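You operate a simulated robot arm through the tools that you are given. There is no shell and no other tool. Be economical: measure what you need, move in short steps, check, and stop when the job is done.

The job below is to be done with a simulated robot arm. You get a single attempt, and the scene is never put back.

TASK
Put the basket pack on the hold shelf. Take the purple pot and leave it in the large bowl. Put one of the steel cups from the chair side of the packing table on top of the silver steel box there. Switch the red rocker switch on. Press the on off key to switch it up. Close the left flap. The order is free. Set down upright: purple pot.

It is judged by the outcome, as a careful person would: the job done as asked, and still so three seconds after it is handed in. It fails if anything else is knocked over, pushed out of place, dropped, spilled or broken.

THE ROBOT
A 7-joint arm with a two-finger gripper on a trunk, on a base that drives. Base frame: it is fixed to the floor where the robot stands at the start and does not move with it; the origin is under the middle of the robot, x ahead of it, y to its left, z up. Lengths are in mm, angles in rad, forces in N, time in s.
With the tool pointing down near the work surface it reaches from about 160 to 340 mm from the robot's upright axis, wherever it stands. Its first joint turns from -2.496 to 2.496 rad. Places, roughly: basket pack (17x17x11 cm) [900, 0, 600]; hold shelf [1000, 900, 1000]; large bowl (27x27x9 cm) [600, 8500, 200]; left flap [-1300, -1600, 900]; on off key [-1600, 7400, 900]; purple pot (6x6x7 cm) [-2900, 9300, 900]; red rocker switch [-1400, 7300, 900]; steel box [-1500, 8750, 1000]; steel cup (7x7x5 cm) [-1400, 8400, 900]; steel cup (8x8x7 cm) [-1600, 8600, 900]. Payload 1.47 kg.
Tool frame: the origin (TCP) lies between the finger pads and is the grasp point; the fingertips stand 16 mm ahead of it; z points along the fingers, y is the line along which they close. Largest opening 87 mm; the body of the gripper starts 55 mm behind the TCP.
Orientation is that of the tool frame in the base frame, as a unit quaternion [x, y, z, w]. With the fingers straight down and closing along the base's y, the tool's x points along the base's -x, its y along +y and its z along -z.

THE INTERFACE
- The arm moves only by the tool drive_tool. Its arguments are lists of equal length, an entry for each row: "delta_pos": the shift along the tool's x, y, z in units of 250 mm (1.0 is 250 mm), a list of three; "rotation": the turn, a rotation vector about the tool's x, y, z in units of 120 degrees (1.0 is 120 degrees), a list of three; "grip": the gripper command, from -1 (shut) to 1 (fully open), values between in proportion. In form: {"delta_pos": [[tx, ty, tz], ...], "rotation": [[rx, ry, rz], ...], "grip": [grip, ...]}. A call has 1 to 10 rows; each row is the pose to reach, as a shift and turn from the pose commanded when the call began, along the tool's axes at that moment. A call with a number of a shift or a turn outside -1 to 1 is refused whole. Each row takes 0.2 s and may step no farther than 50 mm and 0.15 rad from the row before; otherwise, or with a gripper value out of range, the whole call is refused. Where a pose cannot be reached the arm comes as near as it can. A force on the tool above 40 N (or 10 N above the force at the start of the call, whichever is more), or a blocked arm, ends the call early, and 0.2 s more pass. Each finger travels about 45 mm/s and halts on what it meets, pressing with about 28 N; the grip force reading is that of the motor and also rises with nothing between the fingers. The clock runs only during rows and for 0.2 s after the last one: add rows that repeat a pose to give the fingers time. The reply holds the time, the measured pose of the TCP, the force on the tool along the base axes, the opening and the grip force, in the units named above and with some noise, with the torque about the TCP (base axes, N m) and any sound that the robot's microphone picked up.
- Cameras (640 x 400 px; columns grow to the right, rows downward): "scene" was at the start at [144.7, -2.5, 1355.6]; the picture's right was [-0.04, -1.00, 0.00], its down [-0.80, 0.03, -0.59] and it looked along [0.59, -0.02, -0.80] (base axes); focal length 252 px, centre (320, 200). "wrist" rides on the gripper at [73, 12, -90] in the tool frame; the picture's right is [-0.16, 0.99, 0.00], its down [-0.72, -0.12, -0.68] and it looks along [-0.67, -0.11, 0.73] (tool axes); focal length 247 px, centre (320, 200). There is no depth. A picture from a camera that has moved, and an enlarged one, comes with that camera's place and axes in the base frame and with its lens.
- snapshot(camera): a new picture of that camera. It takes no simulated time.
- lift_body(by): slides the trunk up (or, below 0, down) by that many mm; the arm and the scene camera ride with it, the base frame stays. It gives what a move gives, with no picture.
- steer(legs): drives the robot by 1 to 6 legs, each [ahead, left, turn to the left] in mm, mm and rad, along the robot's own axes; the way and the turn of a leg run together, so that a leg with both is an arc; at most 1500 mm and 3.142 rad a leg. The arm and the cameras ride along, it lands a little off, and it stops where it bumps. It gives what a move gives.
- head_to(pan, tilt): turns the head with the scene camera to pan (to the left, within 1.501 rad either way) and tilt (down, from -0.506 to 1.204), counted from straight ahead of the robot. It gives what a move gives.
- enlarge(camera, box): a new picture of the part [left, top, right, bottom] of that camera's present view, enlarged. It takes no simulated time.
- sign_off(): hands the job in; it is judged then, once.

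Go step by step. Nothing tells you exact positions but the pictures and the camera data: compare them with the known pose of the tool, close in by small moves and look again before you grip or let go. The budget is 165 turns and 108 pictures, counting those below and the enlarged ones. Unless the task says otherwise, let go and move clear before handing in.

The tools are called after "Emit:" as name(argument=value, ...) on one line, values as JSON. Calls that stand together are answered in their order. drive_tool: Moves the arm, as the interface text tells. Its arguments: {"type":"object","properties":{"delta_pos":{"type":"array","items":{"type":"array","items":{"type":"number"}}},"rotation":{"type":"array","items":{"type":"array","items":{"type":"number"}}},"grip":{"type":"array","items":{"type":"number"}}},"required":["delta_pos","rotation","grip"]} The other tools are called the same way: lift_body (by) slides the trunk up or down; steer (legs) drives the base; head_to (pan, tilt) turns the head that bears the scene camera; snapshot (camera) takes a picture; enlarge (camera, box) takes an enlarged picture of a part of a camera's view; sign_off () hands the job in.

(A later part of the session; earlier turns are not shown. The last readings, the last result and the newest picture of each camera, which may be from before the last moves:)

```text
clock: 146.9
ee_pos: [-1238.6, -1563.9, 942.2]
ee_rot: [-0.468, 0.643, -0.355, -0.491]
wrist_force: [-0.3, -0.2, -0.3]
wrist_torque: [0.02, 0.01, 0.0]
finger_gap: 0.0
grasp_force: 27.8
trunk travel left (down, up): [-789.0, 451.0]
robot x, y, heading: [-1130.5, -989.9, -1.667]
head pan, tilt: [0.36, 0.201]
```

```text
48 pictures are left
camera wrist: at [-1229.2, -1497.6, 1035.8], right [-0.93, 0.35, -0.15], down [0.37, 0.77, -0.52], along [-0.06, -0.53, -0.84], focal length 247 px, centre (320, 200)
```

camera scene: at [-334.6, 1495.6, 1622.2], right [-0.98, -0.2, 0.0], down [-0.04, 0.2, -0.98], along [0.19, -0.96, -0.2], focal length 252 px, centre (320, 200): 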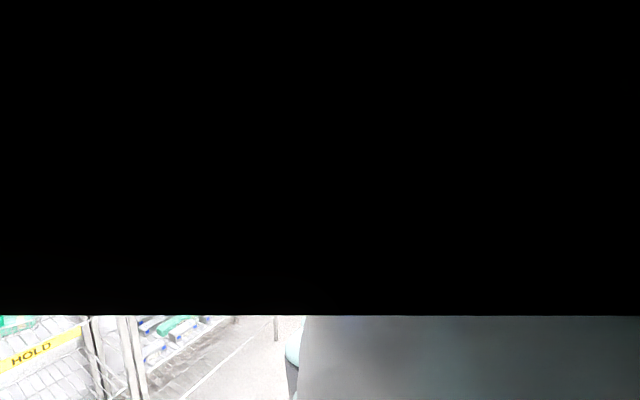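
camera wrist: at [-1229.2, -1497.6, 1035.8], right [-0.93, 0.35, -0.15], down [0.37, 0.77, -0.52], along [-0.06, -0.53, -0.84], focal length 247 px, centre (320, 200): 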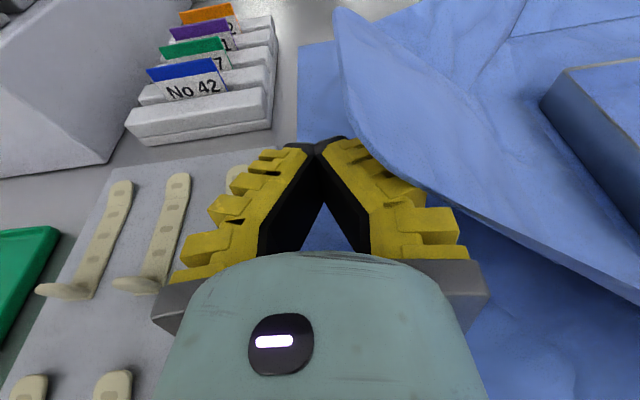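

The flap is swinging up freely. Continuing the arc: inward, up, inward.

Emit:
steer(legs=[[-7, -34, 0]])

Emit:
lift_body(by=25)

Emit:
steer(legs=[[-7, -40, 0]])

Emit:
snapshot(camera="wrist")

```text
clock: 147.8
ee_pos: [-1272.5, -1554.5, 941.8]
ee_rot: [-0.468, 0.643, -0.354, -0.491]
wrist_force: [-0.5, -1.7, -0.6]
wrist_torque: [0.01, 0.0, -0.01]
finger_gap: 0.0
grasp_force: 28.2
trunk travel left (down, up): [-789.0, 451.0]
robot x, y, heading: [-1159.4, -975.2, -1.667]
head pan, tilt: [0.36, 0.201]
```

```text
clock: 148.5
ee_pos: [-1271.9, -1554.5, 966.7]
ee_rot: [-0.468, 0.644, -0.354, -0.491]
wrist_force: [-0.1, 0.1, -0.7]
wrist_torque: [-0.03, 0.02, -0.02]
finger_gap: 0.0
grasp_force: 28.3
trunk travel left (down, up): [-814.0, 426.0]
robot x, y, heading: [-1161.0, -978.9, -1.664]
head pan, tilt: [0.36, 0.201]
```

```text
clock: 149.3
ee_pos: [-1311.2, -1543.5, 967.0]
ee_rot: [-0.468, 0.643, -0.355, -0.491]
wrist_force: [0.5, -0.4, -0.1]
wrist_torque: [0.01, -0.02, 0.0]
finger_gap: 0.1
grasp_force: 28.1
trunk travel left (down, up): [-814.0, 426.0]
robot x, y, heading: [-1200.3, -964.4, -1.666]
head pan, tilt: [0.36, 0.201]
```

```text
47 pictures are left
camera wrist: at [-1300.9, -1476.7, 1060.8], right [-0.93, 0.35, -0.15], down [0.37, 0.77, -0.52], along [-0.06, -0.53, -0.84], focal length 247 px, centre (320, 200)
```

wrist: 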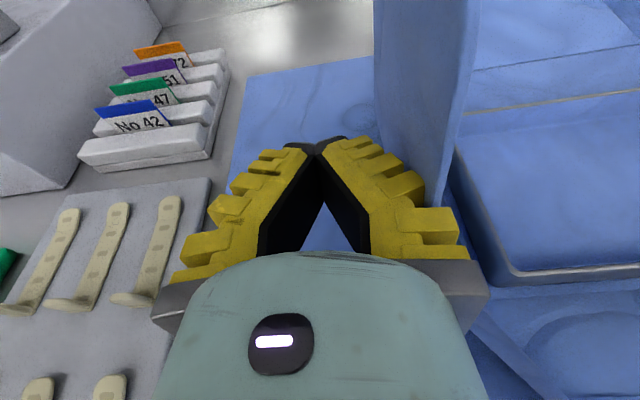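

The flap is nearly upright. Raise 25 and push 70 mm further across.

Emit:
lift_body(by=25)

Emit:
steer(legs=[[-10, -75, 0]])

Emit:
snapshot(camera="wrist")

```text
clock: 150.1
ee_pos: [-1309.6, -1543.4, 992.2]
ee_rot: [-0.468, 0.644, -0.354, -0.491]
wrist_force: [0.6, -0.3, 0.0]
wrist_torque: [0.0, 0.0, 0.01]
finger_gap: 0.0
grasp_force: 28.3
trunk travel left (down, up): [-839.0, 401.0]
robot x, y, heading: [-1199.0, -963.6, -1.671]
head pan, tilt: [0.36, 0.201]
```

```text
clock: 151.1
ee_pos: [-1384.9, -1526.1, 992.4]
ee_rot: [-0.468, 0.643, -0.355, -0.491]
wrist_force: [-0.5, -0.2, 0.6]
wrist_torque: [0.02, 0.01, -0.04]
finger_gap: 0.0
grasp_force: 28.3
trunk travel left (down, up): [-839.0, 401.0]
robot x, y, heading: [-1271.8, -946.4, -1.67]
head pan, tilt: [0.36, 0.201]
```

```text
46 pictures are left
camera wrist: at [-1374.4, -1459.6, 1085.8], right [-0.93, 0.35, -0.15], down [0.37, 0.77, -0.52], along [-0.06, -0.53, -0.84], focal length 247 px, centre (320, 200)
```

wrist: 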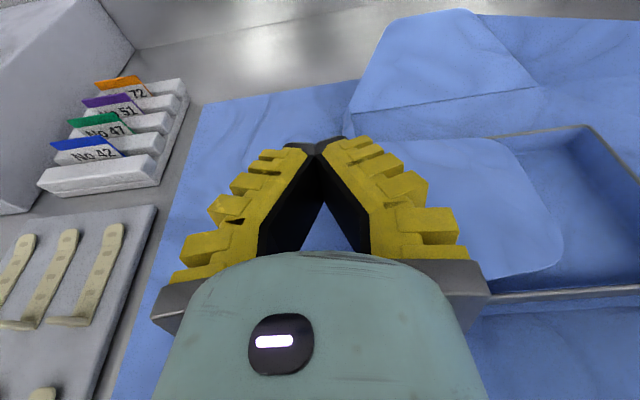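

The flap has fallen over the tray. Checking its lie in close-up.

Emit:
enlarge(camera="wrist", box=[320, 0, 640, 320])

```text
1.25 times, centred on (480, 160) of wrist
camera zoom: at [-1374.4, -1459.6, 1085.8], right [-0.93, 0.35, -0.15], down [0.37, 0.77, -0.52], along [-0.06, -0.53, -0.84], focal length 309 px, centre (120, 250)
```

zoom: 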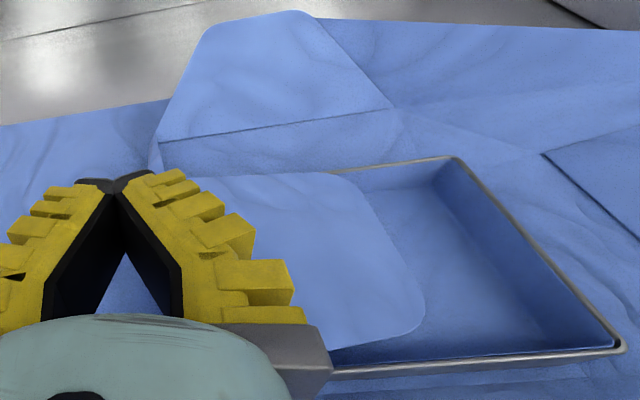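

The flap is closed flat. Raising, backing away, turning around, and pitching the camera up for the drive to the far side.

Emit:
lift_body(by=90)

Emit:
steer(legs=[[-700, 0, 0], [0, 0, -3.04]])

Emit:
drive_tool(delta_pos=[[0.116, 0, -0.008], [0.229, 0, -0.034], [0.337, 0, -0.074], [0.438, 0, -0.131]], rotation=[[0, 0.069, 0], [0, 0.138, 0], [0, 0.207, 0], [0, 0.276, 0]], grip=[0, 0, 0, 0])

Emit:
snapshot(camera="wrist")

```text
clock: 152.3
ee_pos: [-1384.3, -1526.5, 1081.8]
ee_rot: [-0.468, 0.644, -0.354, -0.491]
wrist_force: [-0.6, 0.2, 0.6]
wrist_torque: [-0.01, 0.01, 0.0]
finger_gap: 0.1
grasp_force: 28.3
trunk travel left (down, up): [-929.0, 311.0]
robot x, y, heading: [-1272.1, -950.1, -1.674]
head pan, tilt: [0.36, 0.201]
```

```text
clock: 163.3
ee_pos: [-1144.5, 330.4, 1082.2]
ee_rot: [0.622, 0.497, 0.475, -0.375]
wrist_force: [0.5, -0.9, 0.4]
wrist_torque: [0.03, -0.01, -0.01]
finger_gap: 0.1
grasp_force: 27.5
trunk travel left (down, up): [-929.0, 311.0]
robot x, y, heading: [-1200.7, -253.5, 1.563]
head pan, tilt: [0.36, 0.201]
```

```text
clock: 164.3
ee_pos: [-1146.5, 329.5, 1198.5]
ee_rot: [0.46, 0.368, 0.633, -0.502]
wrist_force: [-0.2, 0.1, -0.7]
wrist_torque: [-0.01, 0.03, -0.02]
finger_gap: 49.1
grasp_force: 3.7
trunk travel left (down, up): [-929.0, 311.0]
robot x, y, heading: [-1203.6, -254.8, 1.564]
head pan, tilt: [0.36, 0.201]
```

```text
44 pictures are left
camera wrist: at [-1159.3, 220.9, 1239.9], right [0.97, -0.17, -0.15], down [-0.2, -0.39, -0.9], along [0.1, 0.9, -0.42], focal length 247 px, centre (320, 200)
```

wrist: 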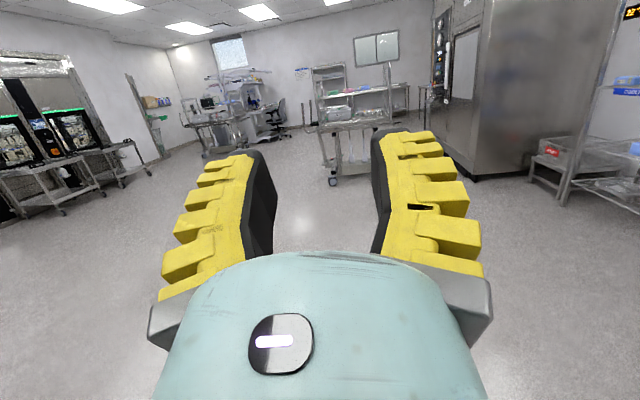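

The packing table with a chair is far ahead, left of the cart. Driving along x≈-1500, clear of the cart.

Emit:
steer(legs=[[1400, 300, 0], [1500, 0, 0], [1500, 0, 0], [1000, 0, 0]])

Emit:
snapshot(camera="wrist")

```text
clock: 190.3
ee_pos: [-1517.2, 5728.6, 1197.9]
ee_rot: [0.458, 0.374, 0.626, -0.508]
wrist_force: [-0.4, -0.3, 0.6]
wrist_torque: [-0.01, -0.01, 0.01]
finger_gap: 49.1
grasp_force: 4.3
trunk travel left (down, up): [-929.0, 311.0]
robot x, y, heading: [-1561.2, 5150.4, 1.59]
head pan, tilt: [0.36, 0.201]
```

```text
43 pictures are left
camera wrist: at [-1528.4, 5621.2, 1239.5], right [0.98, -0.15, -0.15], down [-0.2, -0.4, -0.9], along [0.08, 0.9, -0.42], focal length 247 px, centre (320, 200)
```

wrist: 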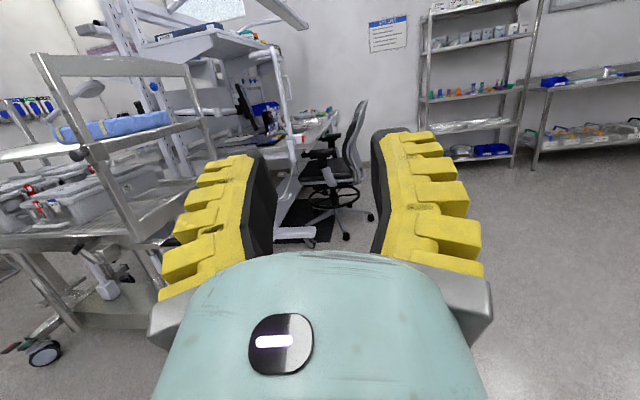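

The packing table is ahead-left, with the chair on its +x side. Enlarging the region of the switches and cups.

Emit:
enlarge(camera="wrist", box=[190, 50, 390, 175])

```text
3.20 times, centred on (290, 112) of wrist
camera zoom: at [-1528.4, 5621.2, 1239.5], right [0.98, -0.15, -0.15], down [-0.2, -0.4, -0.9], along [0.08, 0.9, -0.42], focal length 790 px, centre (416, 480)
```

zoom: 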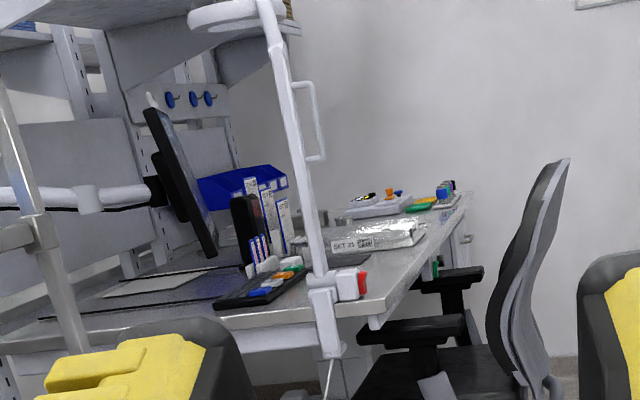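

The red rocker is on a white box at the near-right table corner, around (-1416,7440,900). Driving closer.

Emit:
steer(legs=[[1150, -130, 0]])

Emit:
snapshot(camera="wrist")

```text
clock: 196.2
ee_pos: [-1399.2, 6879.0, 1196.7]
ee_rot: [0.458, 0.373, 0.628, -0.507]
wrist_force: [0.1, -0.2, 0.0]
wrist_torque: [0.04, -0.01, -0.01]
finger_gap: 49.2
grasp_force: 4.0
trunk travel left (down, up): [-929.0, 311.0]
robot x, y, heading: [-1445.8, 6297.0, 1.577]
head pan, tilt: [0.36, 0.201]
```

```text
41 pictures are left
camera wrist: at [-1409.4, 6770.6, 1239.5], right [0.98, -0.16, -0.15], down [-0.2, -0.4, -0.9], along [0.08, 0.9, -0.42], focal length 247 px, centre (320, 200)
```

wrist: 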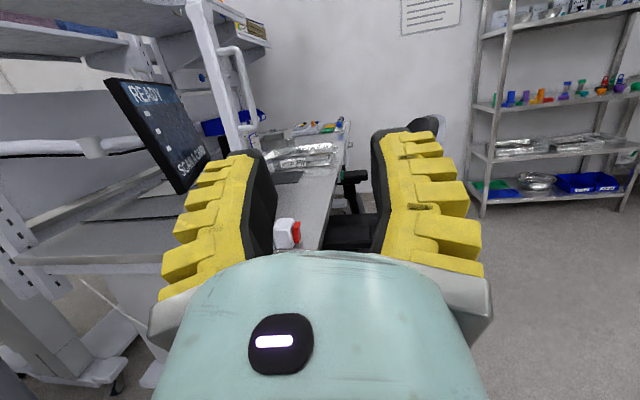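

I'll close the fingers and pitch the camera down a bit to see the switch box clearly.

Emit:
drive_tool(delta_pos=[[-0.116, 0, -0.008], [-0.229, 0, -0.034], [-0.337, 0, -0.074], [-0.438, 0, -0.131], [-0.438, 0, -0.131]], rotation=[[0, -0.069, 0], [0, -0.138, 0], [0, -0.207, 0], [0, -0.276, 0], [0, -0.276, 0]], grip=[-1, -1, -1, -1, -1])

Emit:
enlarge(camera="wrist", box=[160, 0, 480, 200])

```text
clock: 197.4
ee_pos: [-1397.8, 6881.4, 1083.5]
ee_rot: [0.618, 0.502, 0.471, -0.379]
wrist_force: [0.4, -0.2, 0.1]
wrist_torque: [-0.01, -0.02, -0.06]
finger_gap: 0.1
grasp_force: 27.7
trunk travel left (down, up): [-929.0, 311.0]
robot x, y, heading: [-1448.0, 6293.1, 1.58]
head pan, tilt: [0.36, 0.201]
```

```text
2.00 times, centred on (320, 100) of wrist
camera zoom: at [-1400.5, 6812.2, 1176.9], right [0.96, -0.25, -0.15], down [-0.29, -0.81, -0.52], along [0.01, 0.54, -0.84], focal length 494 px, centre (320, 400)
```

zoom: 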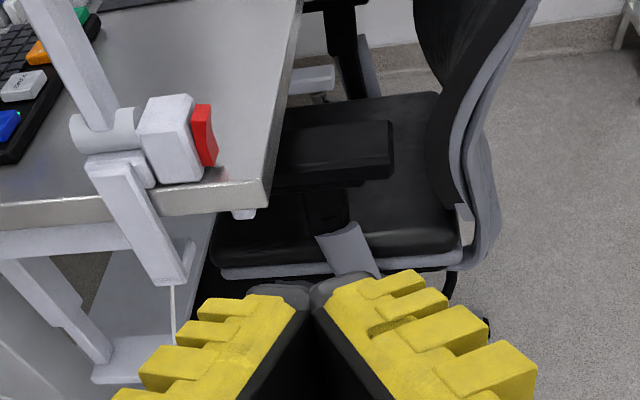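

Emit:
enlarge(camera="wrist", box=[160, 0, 300, 110])

```text
3.64 times, centred on (230, 55) of wrist
camera zoom: at [-1400.5, 6812.2, 1176.9], right [0.96, -0.25, -0.15], down [-0.29, -0.81, -0.52], along [0.01, 0.54, -0.84], focal length 898 px, centre (647, 727)
```

zoom: 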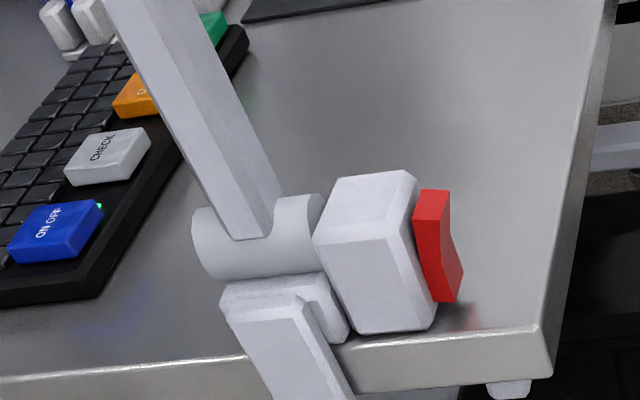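

The rocker's lower end stands out, so it must be pressed there from the +x side; the blue ON OFF key is on the keyboard near (-1660,7465,918). Key first: pitch the tool to about 45° down and drive up to it.

Emit:
drive_tool(delta_pos=[[-0.114, 0, -0.008], [-0.223, 0, -0.032], [-0.325, 0, -0.07], [-0.398, 0, -0.106]], rotation=[[0, -0.066, 0], [0, -0.132, 0], [0, -0.198, 0], [0, -0.248, 0]], grip=[-1, -1, -1, -1])

Emit:
lift_body(by=60)

Emit:
steer(legs=[[490, 151, 0], [0, 0, 0.21]])

Emit:
snapshot(camera="wrist")

```text
clock: 198.4
ee_pos: [-1409.3, 6827.9, 993.3]
ee_rot: [0.719, 0.582, 0.296, -0.237]
wrist_force: [-0.2, -0.9, 0.9]
wrist_torque: [-0.01, 0.03, 0.01]
finger_gap: 0.0
grasp_force: 27.8
trunk travel left (down, up): [-929.0, 311.0]
robot x, y, heading: [-1449.1, 6296.5, 1.581]
head pan, tilt: [0.36, 0.201]
```

```text
clock: 199.4
ee_pos: [-1408.0, 6828.4, 1053.6]
ee_rot: [0.718, 0.582, 0.297, -0.238]
wrist_force: [0.2, -0.7, 0.4]
wrist_torque: [-0.01, 0.05, 0.03]
finger_gap: 0.0
grasp_force: 27.8
trunk travel left (down, up): [-989.0, 251.0]
robot x, y, heading: [-1451.0, 6296.2, 1.58]
head pan, tilt: [0.36, 0.201]
```

```text
clock: 202.1
ee_pos: [-1545.0, 7278.4, 1053.3]
ee_rot: [0.721, 0.58, 0.302, -0.23]
wrist_force: [-0.7, 1.3, 0.3]
wrist_torque: [-0.01, 0.04, 0.01]
finger_gap: 0.0
grasp_force: 27.9
trunk travel left (down, up): [-989.0, 251.0]
robot x, y, heading: [-1591.0, 6746.4, 1.577]
head pan, tilt: [0.36, 0.201]
stopped in leg 1: the force on the tool passed its limit at 60 N (the readings are from after the stop); the commanded pose is now the measured one
```

```text
38 pictures are left
camera wrist: at [-1538.6, 7265.3, 1168.3], right [0.94, -0.33, -0.09], down [-0.33, -0.94, -0.02], along [-0.08, 0.05, -1.0], focal length 247 px, centre (320, 200)
```

wrist: 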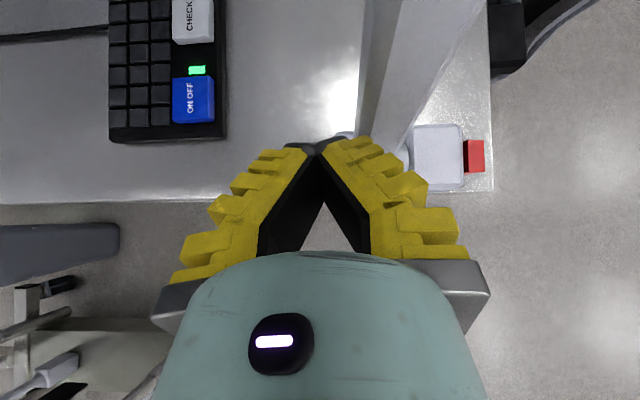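

The fingers met the lamp post; nothing moved, but I must go around it. The top view puts the key at (-1652,7424) and the table turned by about 19°. Backing off, shifting left, then moving over the key.

Emit:
steer(legs=[[-35, 0, 0], [0, 110, 0], [170, 0, 0]])

Emit:
lift_body(by=-80)

Emit:
snapshot(camera="wrist")

```text
clock: 204.8
ee_pos: [-1655.9, 7411.0, 1054.8]
ee_rot: [0.721, 0.581, 0.301, -0.229]
wrist_force: [-0.1, -0.4, 0.3]
wrist_torque: [-0.04, 0.01, 0.01]
finger_gap: 0.0
grasp_force: 28.7
trunk travel left (down, up): [-989.0, 251.0]
robot x, y, heading: [-1697.1, 6882.6, 1.579]
head pan, tilt: [0.36, 0.201]
```

```text
clock: 206.0
ee_pos: [-1655.9, 7411.1, 974.1]
ee_rot: [0.721, 0.58, 0.301, -0.229]
wrist_force: [0.2, -0.8, -0.1]
wrist_torque: [-0.01, -0.01, -0.01]
finger_gap: 0.1
grasp_force: 28.3
trunk travel left (down, up): [-909.0, 331.0]
robot x, y, heading: [-1701.2, 6880.1, 1.578]
head pan, tilt: [0.36, 0.201]
```

```text
37 pictures are left
camera wrist: at [-1648.6, 7397.4, 1088.3], right [0.94, -0.33, -0.09], down [-0.33, -0.94, -0.02], along [-0.08, 0.05, -1.0], focal length 247 px, centre (320, 200)
```

wrist: 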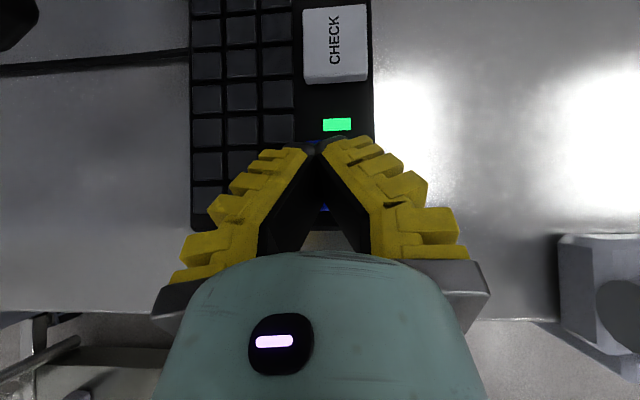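

The fingertips are right above the blue key. Lowering in small steps until contact.

Emit:
lift_body(by=-30)

Emit:
lift_body(by=-8)

```text
clock: 206.7
ee_pos: [-1654.2, 7412.2, 950.0]
ee_rot: [0.722, 0.576, 0.306, -0.233]
wrist_force: [-7.7, -9.3, 23.4]
wrist_torque: [-0.22, 0.01, 0.01]
finger_gap: 6.1
grasp_force: 28.4
trunk travel left (down, up): [-881.0, 359.0]
robot x, y, heading: [-1699.5, 6880.5, 1.577]
head pan, tilt: [0.36, 0.201]
heard: click
stopped: the force on the tool passed its limit at 237 N (the readings are from after the stop); the commanded pose is now the measured one
```

```text
clock: 207.0
ee_pos: [-1654.0, 7413.3, 948.1]
ee_rot: [0.722, 0.574, 0.307, -0.234]
wrist_force: [-7.2, -13.2, 35.2]
wrist_torque: [-0.36, 0.01, -0.03]
finger_gap: 5.9
grasp_force: 28.0
trunk travel left (down, up): [-878.0, 362.0]
robot x, y, heading: [-1696.4, 6877.1, 1.579]
head pan, tilt: [0.36, 0.201]
stopped: the force on the tool passed its limit at 60 N (the readings are from after the stop); the commanded pose is now the measured one
```

Clicked. Raising to see the key's state.

Emit:
lift_body(by=90)

Emit:
steer(legs=[[-80, 0, 0]])

Emit:
snapshot(camera="wrist")

```text
clock: 208.3
ee_pos: [-1652.0, 7410.8, 1035.8]
ee_rot: [0.723, 0.575, 0.306, -0.231]
wrist_force: [1.0, 0.4, 0.2]
wrist_torque: [0.0, 0.0, 0.02]
finger_gap: 0.0
grasp_force: 28.6
trunk travel left (down, up): [-968.0, 272.0]
robot x, y, heading: [-1699.5, 6878.0, 1.581]
head pan, tilt: [0.36, 0.201]
```

```text
clock: 209.3
ee_pos: [-1651.5, 7331.7, 1036.1]
ee_rot: [0.722, 0.575, 0.307, -0.232]
wrist_force: [-0.5, -0.4, 0.4]
wrist_torque: [-0.01, 0.02, 0.0]
finger_gap: 0.1
grasp_force: 28.0
trunk travel left (down, up): [-968.0, 272.0]
robot x, y, heading: [-1699.5, 6801.4, 1.578]
head pan, tilt: [0.36, 0.201]
```

```text
36 pictures are left
camera wrist: at [-1645.8, 7317.7, 1150.4], right [0.94, -0.34, -0.09], down [-0.34, -0.94, -0.04], along [-0.08, 0.07, -0.99], focal length 247 px, centre (320, 200)
```

wrist: 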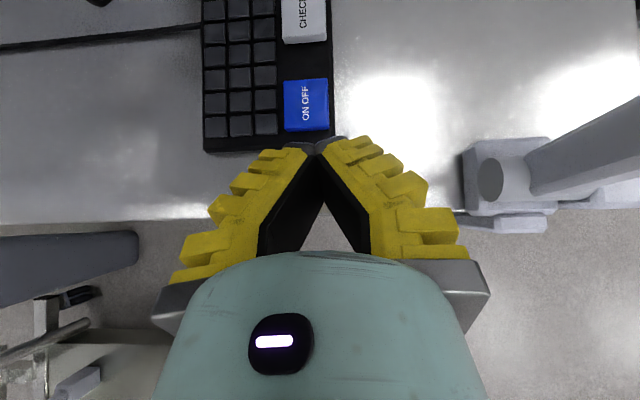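

The key's green lamp changed state with one click, so the key is done. Now the rocker: back away, level the tool, and go round to the +x side, facing heading 3.05.

Emit:
steer(legs=[[-300, 0, 0], [0, -951, 0], [0, 0, 1.472]])

Emit:
drive_tool(delta_pos=[[0.104, 0, -0.007], [0.206, 0, -0.027], [0.304, 0, -0.061], [0.398, 0, -0.106], [0.484, 0, -0.163], [0.562, 0, -0.231]], rotation=[[0, 0.062, 0], [0, 0.124, 0], [0, 0.186, 0], [0, 0.248, 0], [0, 0.31, 0], [0, 0.372, 0]], grip=[-1, -1, -1, -1, -1, -1])

Emit:
lift_body(by=-150)

Emit:
snapshot(camera="wrist")

```text
clock: 219.6
ee_pos: [-1259.6, 6606.1, 1036.2]
ee_rot: [0.149, 0.911, 0.072, -0.378]
wrist_force: [0.5, -0.6, -0.2]
wrist_torque: [0.0, 0.01, 0.02]
finger_gap: 0.3
grasp_force: 28.1
trunk travel left (down, up): [-968.0, 272.0]
robot x, y, heading: [-737.4, 6505.0, 3.05]
head pan, tilt: [0.36, 0.201]
```

```text
clock: 221.0
ee_pos: [-1317.0, 6622.1, 1176.7]
ee_rot: [0.113, 0.698, 0.123, -0.696]
wrist_force: [-0.4, 0.4, -0.5]
wrist_torque: [0.02, -0.03, 0.03]
finger_gap: 0.2
grasp_force: 28.0
trunk travel left (down, up): [-968.0, 272.0]
robot x, y, heading: [-738.2, 6505.1, 3.047]
head pan, tilt: [0.36, 0.201]
```

```text
clock: 222.8
ee_pos: [-1316.0, 6623.2, 1026.8]
ee_rot: [0.111, 0.699, 0.123, -0.695]
wrist_force: [0.4, -0.1, -0.3]
wrist_torque: [-0.02, 0.02, 0.0]
finger_gap: 0.0
grasp_force: 28.5
trunk travel left (down, up): [-818.0, 422.0]
robot x, y, heading: [-735.3, 6506.2, 3.048]
head pan, tilt: [0.36, 0.201]
```

```text
35 pictures are left
camera wrist: at [-1228.7, 6602.9, 1099.0], right [0.32, 0.94, -0.14], down [0.61, -0.32, -0.72], along [-0.72, 0.15, -0.68], focal length 247 px, centre (320, 200)
```

wrist: 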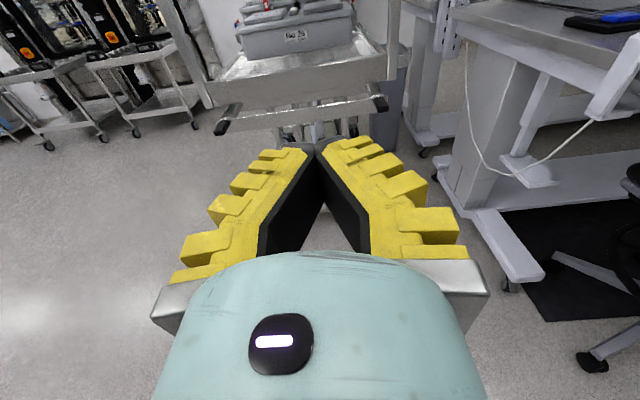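

Tool is level with heading 2.81, square to the rocker's face. Sliding toward the switch.

Emit:
steer(legs=[[40, -540, 0]])

Emit:
snapshot(camera="wrist")

```text
clock: 225.9
ee_pos: [-1306.5, 7168.1, 1025.5]
ee_rot: [0.111, 0.699, 0.123, -0.696]
wrist_force: [0.0, 0.0, 0.6]
wrist_torque: [-0.02, 0.0, -0.02]
finger_gap: 0.0
grasp_force: 28.8
trunk travel left (down, up): [-818.0, 422.0]
robot x, y, heading: [-728.9, 7050.4, 3.052]
head pan, tilt: [0.36, 0.201]
```

```text
34 pictures are left
camera wrist: at [-1219.2, 7148.1, 1098.8], right [0.32, 0.94, -0.14], down [0.61, -0.32, -0.72], along [-0.72, 0.15, -0.68], focal length 247 px, centre (320, 200)
```

wrist: 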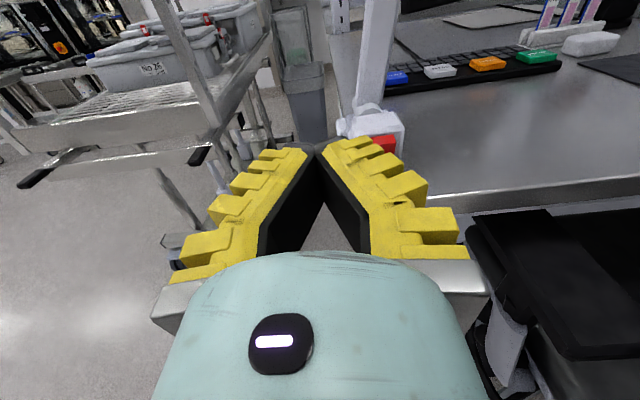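

The red rocker is visible; I need 60 mm more sideways, then to lower to z≈910 outside the table edge.

Emit:
steer(legs=[[-15, -59, 0]])

Emit:
lift_body(by=-80)

Emit:
snapshot(camera="wrist")

```text
clock: 226.9
ee_pos: [-1286.7, 7224.8, 1026.9]
ee_rot: [0.11, 0.699, 0.123, -0.695]
wrist_force: [-0.4, 0.4, -0.1]
wrist_torque: [0.03, 0.0, 0.01]
finger_gap: 0.0
grasp_force: 28.2
trunk travel left (down, up): [-818.0, 422.0]
robot x, y, heading: [-706.3, 7106.4, 3.05]
head pan, tilt: [0.36, 0.201]
```

```text
clock: 228.1
ee_pos: [-1287.2, 7225.3, 946.7]
ee_rot: [0.111, 0.699, 0.123, -0.695]
wrist_force: [0.2, -1.3, 0.2]
wrist_torque: [0.02, 0.01, 0.03]
finger_gap: 0.1
grasp_force: 27.5
trunk travel left (down, up): [-738.0, 502.0]
robot x, y, heading: [-707.6, 7111.6, 3.054]
head pan, tilt: [0.36, 0.201]
```

```text
33 pictures are left
camera wrist: at [-1198.9, 7205.3, 1018.9], right [0.32, 0.94, -0.14], down [0.61, -0.32, -0.72], along [-0.72, 0.15, -0.68], focal length 247 px, centre (320, 200)
```

wrist: 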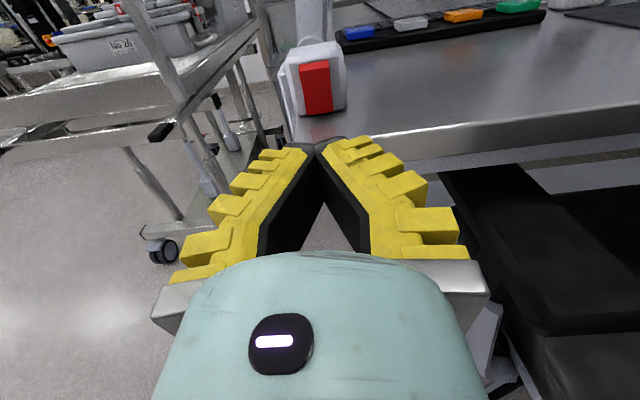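

Well aligned with the rocker. Its lower end is at about z 916, the table near z 902; lowering to 924 and advancing 95 mm.

Emit:
lift_body(by=-23)

Emit:
steer(legs=[[90, -23, 0]])

Emit:
snapshot(camera="wrist")

```text
clock: 228.8
ee_pos: [-1286.6, 7225.3, 923.6]
ee_rot: [0.111, 0.699, 0.123, -0.695]
wrist_force: [0.1, 0.3, 0.9]
wrist_torque: [-0.02, -0.01, -0.01]
finger_gap: 0.0
grasp_force: 28.7
trunk travel left (down, up): [-715.0, 525.0]
robot x, y, heading: [-704.6, 7106.0, 3.051]
head pan, tilt: [0.36, 0.201]
```

```text
clock: 229.9
ee_pos: [-1369.2, 7254.9, 925.1]
ee_rot: [-0.111, -0.697, -0.124, 0.698]
wrist_force: [5.7, -1.4, 4.4]
wrist_torque: [0.07, -0.06, 0.19]
finger_gap: 0.0
grasp_force: 27.5
trunk travel left (down, up): [-715.0, 525.0]
robot x, y, heading: [-792.2, 7141.8, 3.049]
head pan, tilt: [0.36, 0.201]
stopped in leg 1: the force on the tool passed its limit at 64 N (the readings are from after the stop); the commanded pose is now the measured one
```

```text
32 pictures are left
camera wrist: at [-1281.4, 7234.9, 996.6], right [0.32, 0.94, -0.14], down [0.61, -0.32, -0.73], along [-0.73, 0.15, -0.67], focal length 247 px, centre (320, 200)
```

wrist: 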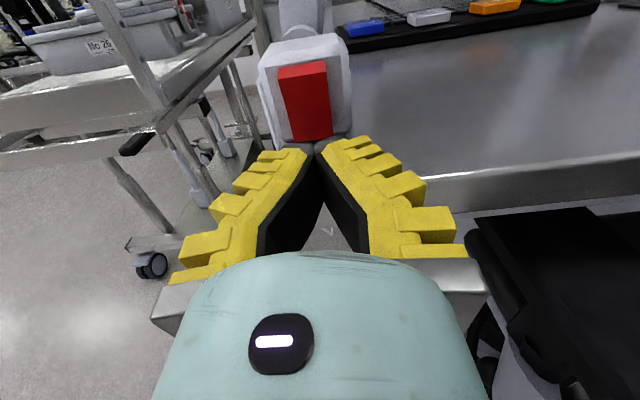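

The fingers, being 34 mm tall here, met the table edge before the rocker. I'll back off and roll the tool 90° so they are only 20 mm tall.

Emit:
steer(legs=[[-50, 12, 0]])

Emit:
drive_tool(delta_pos=[[0, 0, 0], [0, 0, 0], [0, 0, 0], [0, 0, 0], [0, 0, 0], [0, 0, 0], [0, 0, 0], [0, 0, 0], [0, 0, 0], [0, 0, 0]], rotation=[[0, 0, -0.07], [0, 0, -0.14], [0, 0, -0.21], [0, 0, -0.28], [0, 0, -0.35], [0, 0, -0.42], [0, 0, -0.49], [0, 0, -0.56], [0, 0, -0.63], [0, 0, -0.7]], grip=[-1, -1, -1, -1, -1, -1, -1, -1, -1, -1])

Emit:
snapshot(camera="wrist")

```text
clock: 230.9
ee_pos: [-1322.1, 7238.7, 924.0]
ee_rot: [-0.111, -0.697, -0.125, 0.697]
wrist_force: [-1.2, -1.3, -0.1]
wrist_torque: [-0.02, 0.01, 0.0]
finger_gap: 0.0
grasp_force: 28.1
trunk travel left (down, up): [-715.0, 525.0]
robot x, y, heading: [-740.2, 7122.7, 3.05]
head pan, tilt: [0.36, 0.201]
```

```text
clock: 233.1
ee_pos: [-1321.1, 7240.1, 925.0]
ee_rot: [-0.384, 0.592, 0.56, -0.434]
wrist_force: [0.6, 0.2, 0.0]
wrist_torque: [-0.01, 0.03, 0.01]
finger_gap: 0.3
grasp_force: 28.1
trunk travel left (down, up): [-715.0, 525.0]
robot x, y, heading: [-743.5, 7119.1, 3.05]
head pan, tilt: [0.36, 0.201]
```

```text
31 pictures are left
camera wrist: at [-1260.1, 7141.8, 941.2], right [0.08, 0.23, 0.97], down [0.88, 0.45, -0.18], along [-0.48, 0.86, -0.16], focal length 247 px, centre (320, 200)
```

wrist: 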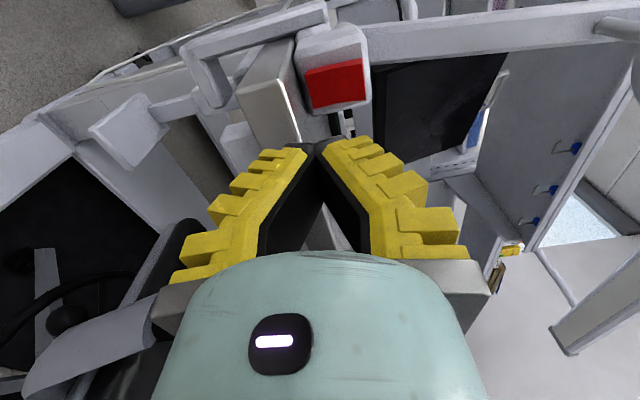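

Now the stacked fingers are 20 mm tall, at z 925 against the rocker's lower half (917–940). Advancing.

Emit:
steer(legs=[[70, -17, 0]])

Emit:
drive_tool(delta_pos=[[0, 0, 0.02], [0, 0, 0.04], [0, 0, 0.06], [0, 0, 0.08], [0, 0, 0.1]], rotation=[[0, 0, 0], [0, 0, 0], [0, 0, 0], [0, 0, 0], [0, 0, 0]], grip=[-1, -1, -1, -1, -1])

Emit:
snapshot(camera="wrist")

```text
clock: 234.1
ee_pos: [-1370.6, 7256.3, 925.9]
ee_rot: [-0.381, 0.59, 0.562, -0.436]
wrist_force: [11.4, -3.8, 4.2]
wrist_torque: [-0.11, -0.22, 0.23]
finger_gap: 0.0
grasp_force: 27.4
trunk travel left (down, up): [-715.0, 525.0]
robot x, y, heading: [-796.8, 7141.3, 3.049]
head pan, tilt: [0.36, 0.201]
stopped in leg 1: the force on the tool passed its limit at 98 N (the readings are from after the stop); the commanded pose is now the measured one
```

```text
clock: 234.5
ee_pos: [-1370.0, 7257.1, 926.6]
ee_rot: [-0.381, 0.59, 0.562, -0.437]
wrist_force: [25.5, -8.5, 8.9]
wrist_torque: [-0.08, -0.42, 0.02]
finger_gap: 0.2
grasp_force: 26.9
trunk travel left (down, up): [-715.0, 525.0]
robot x, y, heading: [-798.1, 7141.9, 3.05]
head pan, tilt: [0.36, 0.201]
stopped in row 2: the force on the tool passed its limit at 46 N (the readings are from after the stop); the commanded pose is now the measured one
```

```text
30 pictures are left
camera wrist: at [-1309.6, 7159.4, 941.9], right [0.09, 0.23, 0.97], down [0.87, 0.45, -0.19], along [-0.48, 0.87, -0.16], focal length 247 px, centre (320, 200)
```

wrist: 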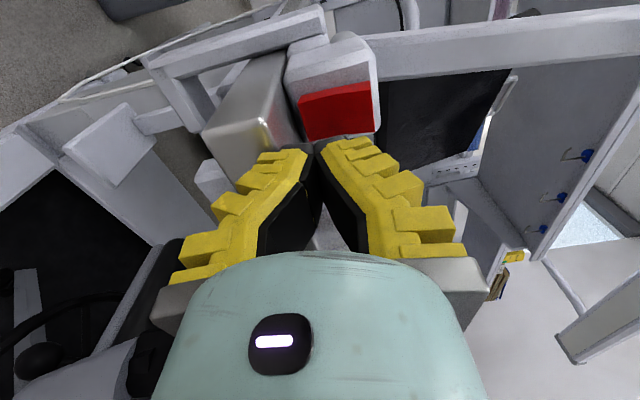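

Contact again at the same distance. I'll look closely to tell whether it is the table edge or the rocker.

Emit:
enlarge(camera="wrist", box=[220, 40, 420, 165])

```text
3.20 times, centred on (320, 102) of wrist
camera zoom: at [-1309.6, 7159.4, 941.9], right [0.09, 0.23, 0.97], down [0.87, 0.45, -0.19], along [-0.48, 0.87, -0.16], focal length 790 px, centre (320, 512)
```

zoom: 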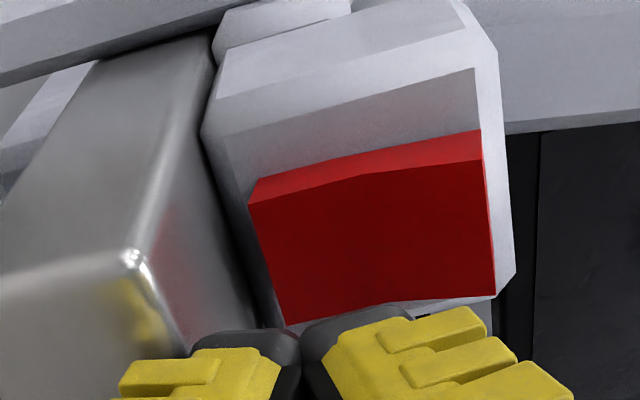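

The closed tip is about 34 mm either way, and its lower corner catches the table edge. I'll back off, tilt the tool 12° upward so its lower corner leads, and raise it 8 mm.

Emit:
steer(legs=[[-30, 7, 0]])

Emit:
drive_tool(delta_pos=[[0, 0.016, 0], [0, 0.032, 0]], rotation=[[-0.05, 0, -0.025], [-0.1, 0, -0.05]], grip=[-1, -1])

Emit:
steer(legs=[[45, -11, 0]])

Emit:
snapshot(camera="wrist")

```text
clock: 235.4
ee_pos: [-1345.7, 7251.1, 929.0]
ee_rot: [-0.38, 0.588, 0.564, -0.438]
wrist_force: [-0.1, 0.3, 0.5]
wrist_torque: [-0.01, -0.02, -0.03]
finger_gap: 0.0
grasp_force: 28.0
trunk travel left (down, up): [-715.0, 525.0]
robot x, y, heading: [-764.9, 7131.9, 3.049]
head pan, tilt: [0.36, 0.201]
```

```text
clock: 236.0
ee_pos: [-1345.7, 7251.1, 936.3]
ee_rot: [-0.363, 0.505, 0.645, -0.445]
wrist_force: [0.2, 0.9, -0.2]
wrist_torque: [-0.03, 0.01, 0.0]
finger_gap: 0.0
grasp_force: 27.9
trunk travel left (down, up): [-715.0, 525.0]
robot x, y, heading: [-764.1, 7128.8, 3.049]
head pan, tilt: [0.36, 0.201]
```

```text
clock: 236.9
ee_pos: [-1382.7, 7262.5, 936.8]
ee_rot: [-0.362, 0.504, 0.645, -0.446]
wrist_force: [7.9, -2.8, 5.5]
wrist_torque: [-0.17, -0.25, 0.13]
finger_gap: 0.0
grasp_force: 28.0
trunk travel left (down, up): [-715.0, 525.0]
robot x, y, heading: [-804.8, 7142.3, 3.049]
head pan, tilt: [0.36, 0.201]
stopped in leg 1: the force on the tool passed its limit at 68 N (the readings are from after the stop); the commanded pose is now the measured one
```

```text
28 pictures are left
camera wrist: at [-1323.2, 7163.8, 925.3], right [0.26, 0.05, 0.96], down [0.85, 0.47, -0.26], along [-0.46, 0.88, 0.08], focal length 247 px, centre (320, 200)
```

wrist: 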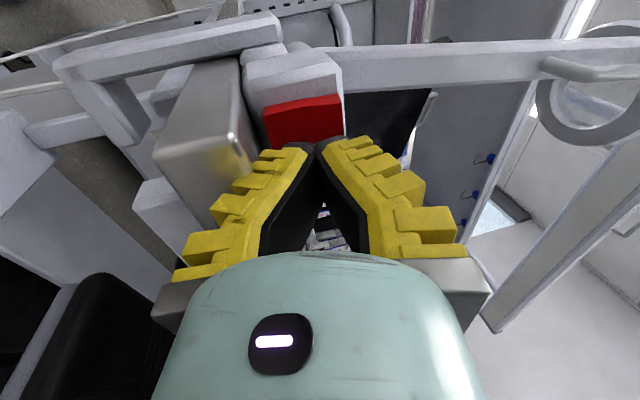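

Still the flared lower finger on the table edge. Raising 7 mm keeps the leading corner below the rocker's centre; trying again.

Emit:
steer(legs=[[-20, 5, 0]])

Emit:
lift_body(by=7)

Emit:
steer(legs=[[45, -11, 0]])

Emit:
enlarge(camera="wrist", box=[180, 40, 420, 190])

```text
clock: 237.7
ee_pos: [-1364.3, 7256.9, 936.4]
ee_rot: [-0.361, 0.505, 0.645, -0.445]
wrist_force: [0.7, 0.1, -0.2]
wrist_torque: [0.03, 0.01, 0.01]
finger_gap: 0.1
grasp_force: 27.5
trunk travel left (down, up): [-715.0, 525.0]
robot x, y, heading: [-788.5, 7135.7, 3.05]
head pan, tilt: [0.36, 0.201]
```

```text
clock: 238.3
ee_pos: [-1365.1, 7257.8, 944.4]
ee_rot: [-0.361, 0.505, 0.646, -0.445]
wrist_force: [-0.4, -0.6, 0.2]
wrist_torque: [0.03, 0.0, -0.01]
finger_gap: 0.1
grasp_force: 28.0
trunk travel left (down, up): [-722.0, 518.0]
robot x, y, heading: [-785.7, 7139.9, 3.054]
head pan, tilt: [0.36, 0.201]
```

```text
clock: 239.2
ee_pos: [-1382.5, 7264.5, 941.3]
ee_rot: [-0.362, 0.505, 0.645, -0.445]
wrist_force: [18.5, -6.1, 4.9]
wrist_torque: [-0.3, -0.59, 0.27]
finger_gap: 0.0
grasp_force: 27.6
trunk travel left (down, up): [-722.0, 518.0]
robot x, y, heading: [-812.5, 7147.6, 3.052]
head pan, tilt: [0.36, 0.201]
stopped in leg 1: the force on the tool passed its limit at 90 N (the readings are from after the stop); the commanded pose is now the measured one
```

```text
2.67 times, centred on (300, 115) of wrist
camera zoom: at [-1323.4, 7164.3, 930.3], right [0.26, 0.05, 0.96], down [0.85, 0.47, -0.25], along [-0.46, 0.88, 0.07], focal length 659 px, centre (373, 427)
```

zoom: 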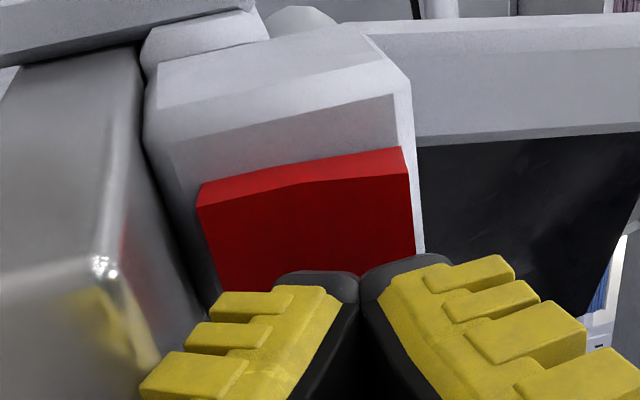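

The view shows a gap of some 30 mm to the rocker; the flared fingers catch the table edge in this roll. I'll back off, roll back (no vertical flare that way), tilt only ~6° up, and set z≈935.

Emit:
steer(legs=[[-70, 17, 0]])

Emit:
drive_tool(delta_pos=[[0, 0, 0], [0, 0, 0], [0, 0, 0], [0, 0, 0], [0, 0, 0], [0, 0, 0], [0, 0, 0], [0, 0, 0], [0, 0, 0], [0, 0, 0]], rotation=[[0, 0, 0.0715], [0, 0, 0.143], [0, 0, 0.2145], [0, 0, 0.286], [0, 0, 0.3575], [0, 0, 0.429], [0, 0, 0.5005], [0, 0, 0.572], [0, 0, 0.6435], [0, 0, 0.715]], grip=[-1, -1, -1, -1, -1, -1, -1, -1, -1, -1])

Emit:
drive_tool(delta_pos=[[0, 0, 0], [0, 0, 0]], rotation=[[0, -0.03, 0.02], [0, -0.058, 0.035]], grip=[-1, -1])

```text
clock: 240.2
ee_pos: [-1318.6, 7241.6, 942.4]
ee_rot: [-0.361, 0.504, 0.646, -0.445]
wrist_force: [-0.1, -0.9, -0.2]
wrist_torque: [0.02, 0.01, -0.01]
finger_gap: 0.0
grasp_force: 28.0
trunk travel left (down, up): [-722.0, 518.0]
robot x, y, heading: [-743.2, 7118.3, 3.05]
head pan, tilt: [0.36, 0.201]
```

```text
clock: 242.4
ee_pos: [-1319.9, 7241.5, 943.6]
ee_rot: [-0.08, -0.615, -0.169, 0.766]
wrist_force: [-0.3, -0.8, 1.2]
wrist_torque: [-0.02, 0.01, -0.03]
finger_gap: 0.0
grasp_force: 28.4
trunk travel left (down, up): [-722.0, 518.0]
robot x, y, heading: [-741.2, 7125.3, 3.05]
head pan, tilt: [0.36, 0.201]
```

```text
clock: 243.0
ee_pos: [-1319.1, 7241.9, 943.6]
ee_rot: [-0.112, -0.657, -0.137, 0.733]
wrist_force: [0.1, -0.1, -0.2]
wrist_torque: [0.02, -0.01, 0.02]
finger_gap: 0.0
grasp_force: 28.0
trunk travel left (down, up): [-722.0, 518.0]
robot x, y, heading: [-741.7, 7120.2, 3.052]
head pan, tilt: [0.36, 0.201]
```

Emit:
lift_body(by=-8)

Emit:
steer(legs=[[110, -23, 0]])

Emit:
snapshot(camera="wrist")

```text
clock: 243.6
ee_pos: [-1317.8, 7241.7, 934.3]
ee_rot: [-0.112, -0.657, -0.137, 0.733]
wrist_force: [0.2, 0.0, -0.1]
wrist_torque: [0.03, 0.0, 0.0]
finger_gap: 0.0
grasp_force: 27.7
trunk travel left (down, up): [-714.0, 526.0]
robot x, y, heading: [-740.3, 7121.8, 3.05]
head pan, tilt: [0.36, 0.201]
```

```text
clock: 244.8
ee_pos: [-1407.3, 7268.9, 935.4]
ee_rot: [-0.111, -0.655, -0.137, 0.735]
wrist_force: [7.3, -2.2, -0.3]
wrist_torque: [0.03, 0.05, 0.03]
finger_gap: 0.0
grasp_force: 28.5
trunk travel left (down, up): [-714.0, 526.0]
robot x, y, heading: [-835.3, 7149.5, 3.047]
head pan, tilt: [0.36, 0.201]
stopped in leg 1: the force on the tool passed its limit at 129 N (the readings are from after the stop); the commanded pose is now the measured one
```

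```text
26 pictures are left
camera wrist: at [-1312.9, 7245.0, 997.0], right [0.33, 0.93, -0.14], down [0.52, -0.3, -0.8], along [-0.79, 0.19, -0.58], focal length 247 px, centre (320, 200)
```

wrist: 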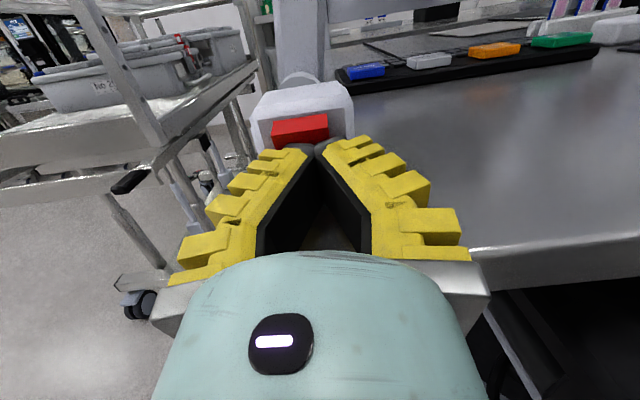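

This time the rocker itself was reached (p matches, 129 N peak). Backing 60 mm to look at its state.

Emit:
steer(legs=[[-80, 20, 0]])

Emit:
enlarge(camera="wrist", box=[240, 40, 400, 140])

```text
clock: 245.8
ee_pos: [-1332.6, 7242.9, 936.6]
ee_rot: [-0.111, -0.654, -0.137, 0.736]
wrist_force: [-0.9, 0.1, 0.4]
wrist_torque: [-0.02, 0.0, -0.02]
finger_gap: 0.2
grasp_force: 28.4
trunk travel left (down, up): [-714.0, 526.0]
robot x, y, heading: [-759.8, 7125.7, 3.049]
head pan, tilt: [0.36, 0.201]
```

```text
4.00 times, centred on (320, 90) of wrist
camera zoom: at [-1237.0, 7218.6, 997.8], right [0.33, 0.93, -0.14], down [0.52, -0.3, -0.8], along [-0.79, 0.19, -0.58], focal length 988 px, centre (320, 640)
```

zoom: 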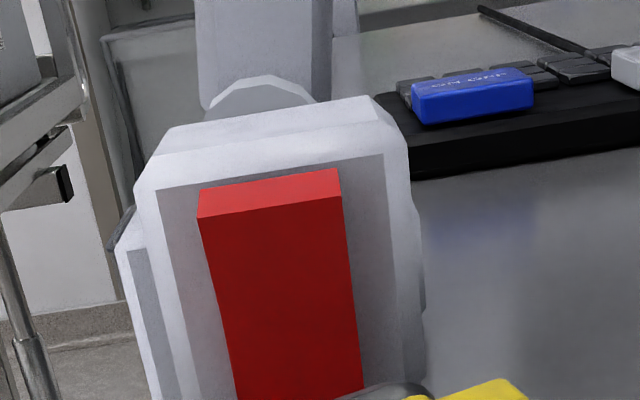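

I need a profile view, as in the earlier picture taken from the -y side. Driving round there.

Emit:
steer(legs=[[-60, 480, 0], [0, 0, -1.45], [-190, 600, 0]])

Emit:
lift_body(by=120)

Emit:
snapshot(camera="wrist")

```text
clock: 255.4
ee_pos: [-1278.2, 7021.7, 936.2]
ee_rot: [0.52, 0.412, 0.593, -0.456]
wrist_force: [0.0, -0.1, 0.8]
wrist_torque: [0.03, -0.01, 0.04]
finger_gap: 0.0
grasp_force: 28.1
trunk travel left (down, up): [-714.0, 526.0]
robot x, y, heading: [-1337.1, 6433.7, 1.587]
head pan, tilt: [0.36, 0.201]
```

```text
clock: 256.9
ee_pos: [-1278.7, 7020.8, 1056.7]
ee_rot: [0.52, 0.412, 0.593, -0.455]
wrist_force: [0.1, 0.6, -0.8]
wrist_torque: [0.02, 0.03, -0.01]
finger_gap: 0.0
grasp_force: 27.8
trunk travel left (down, up): [-834.0, 406.0]
robot x, y, heading: [-1333.7, 6435.5, 1.585]
head pan, tilt: [0.36, 0.201]
```

```text
24 pictures are left
camera wrist: at [-1291.9, 6923.6, 1117.8], right [0.96, -0.22, -0.14], down [-0.24, -0.55, -0.8], along [0.1, 0.81, -0.58], focal length 247 px, centre (320, 200)
```

wrist: 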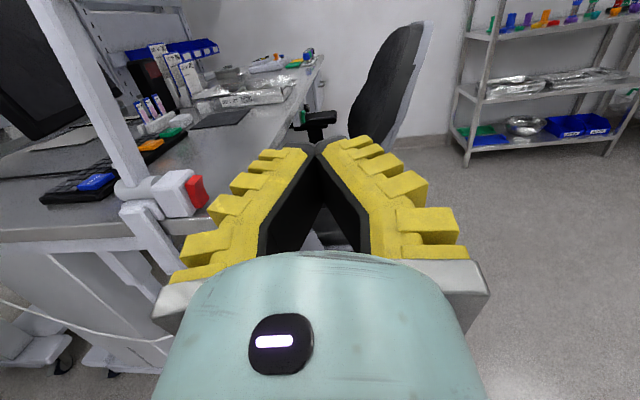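

Emit:
enlarge(camera="wrist", box=[150, 150, 246, 230])

```text
5.00 times, centred on (198, 190) of wrist
camera zoom: at [-1291.9, 6923.6, 1117.8], right [0.96, -0.22, -0.14], down [-0.24, -0.55, -0.8], along [0.1, 0.81, -0.58], focal length 1235 px, centre (930, 250)
```

zoom: 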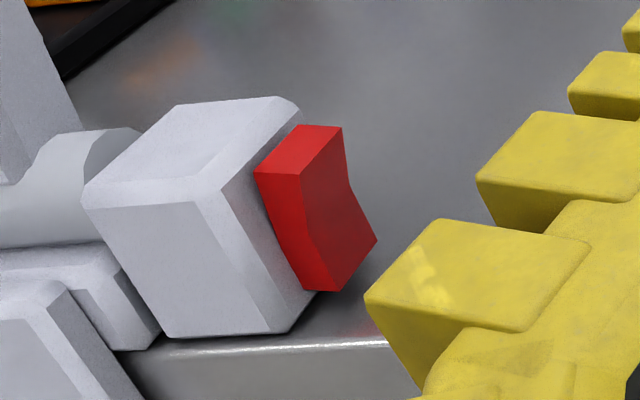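

Comparing the profile with the earlier view, the upper end stands out in both, so it is the top that must be pressed. Going back to the same spot with the tool at z≈968.

Emit:
steer(legs=[[190, -600, 0], [0, 0, 1.46], [40, -480, 0]])

Emit:
lift_body(by=-88)

Emit:
snapshot(camera="wrist")

```text
clock: 266.4
ee_pos: [-1303.7, 7241.9, 1056.7]
ee_rot: [-0.115, -0.654, -0.141, 0.735]
wrist_force: [0.3, 0.1, -0.3]
wrist_torque: [0.0, 0.01, 0.05]
finger_gap: 0.0
grasp_force: 28.2
trunk travel left (down, up): [-834.0, 406.0]
robot x, y, heading: [-729.3, 7117.3, 3.039]
head pan, tilt: [0.36, 0.201]
```

```text
clock: 267.7
ee_pos: [-1304.7, 7242.3, 967.8]
ee_rot: [-0.115, -0.654, -0.14, 0.734]
wrist_force: [0.1, -0.3, 0.2]
wrist_torque: [0.0, -0.01, 0.01]
finger_gap: 0.2
grasp_force: 27.9
trunk travel left (down, up): [-746.0, 494.0]
robot x, y, heading: [-733.6, 7114.7, 3.041]
head pan, tilt: [0.36, 0.201]
```

```text
22 pictures are left
camera wrist: at [-1209.0, 7216.6, 1030.0], right [0.34, 0.93, -0.14], down [0.51, -0.31, -0.8], along [-0.79, 0.2, -0.58], focal length 247 px, centre (320, 200)
```

wrist: 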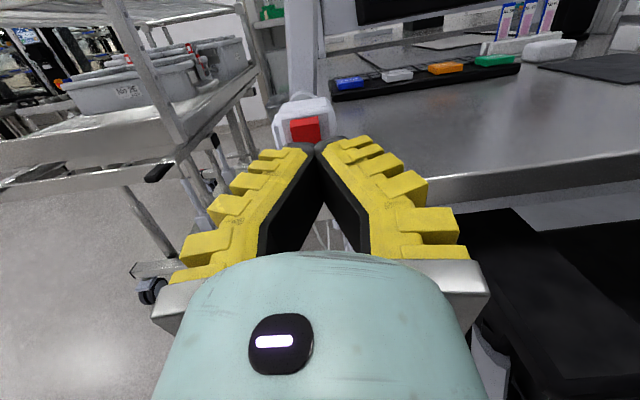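

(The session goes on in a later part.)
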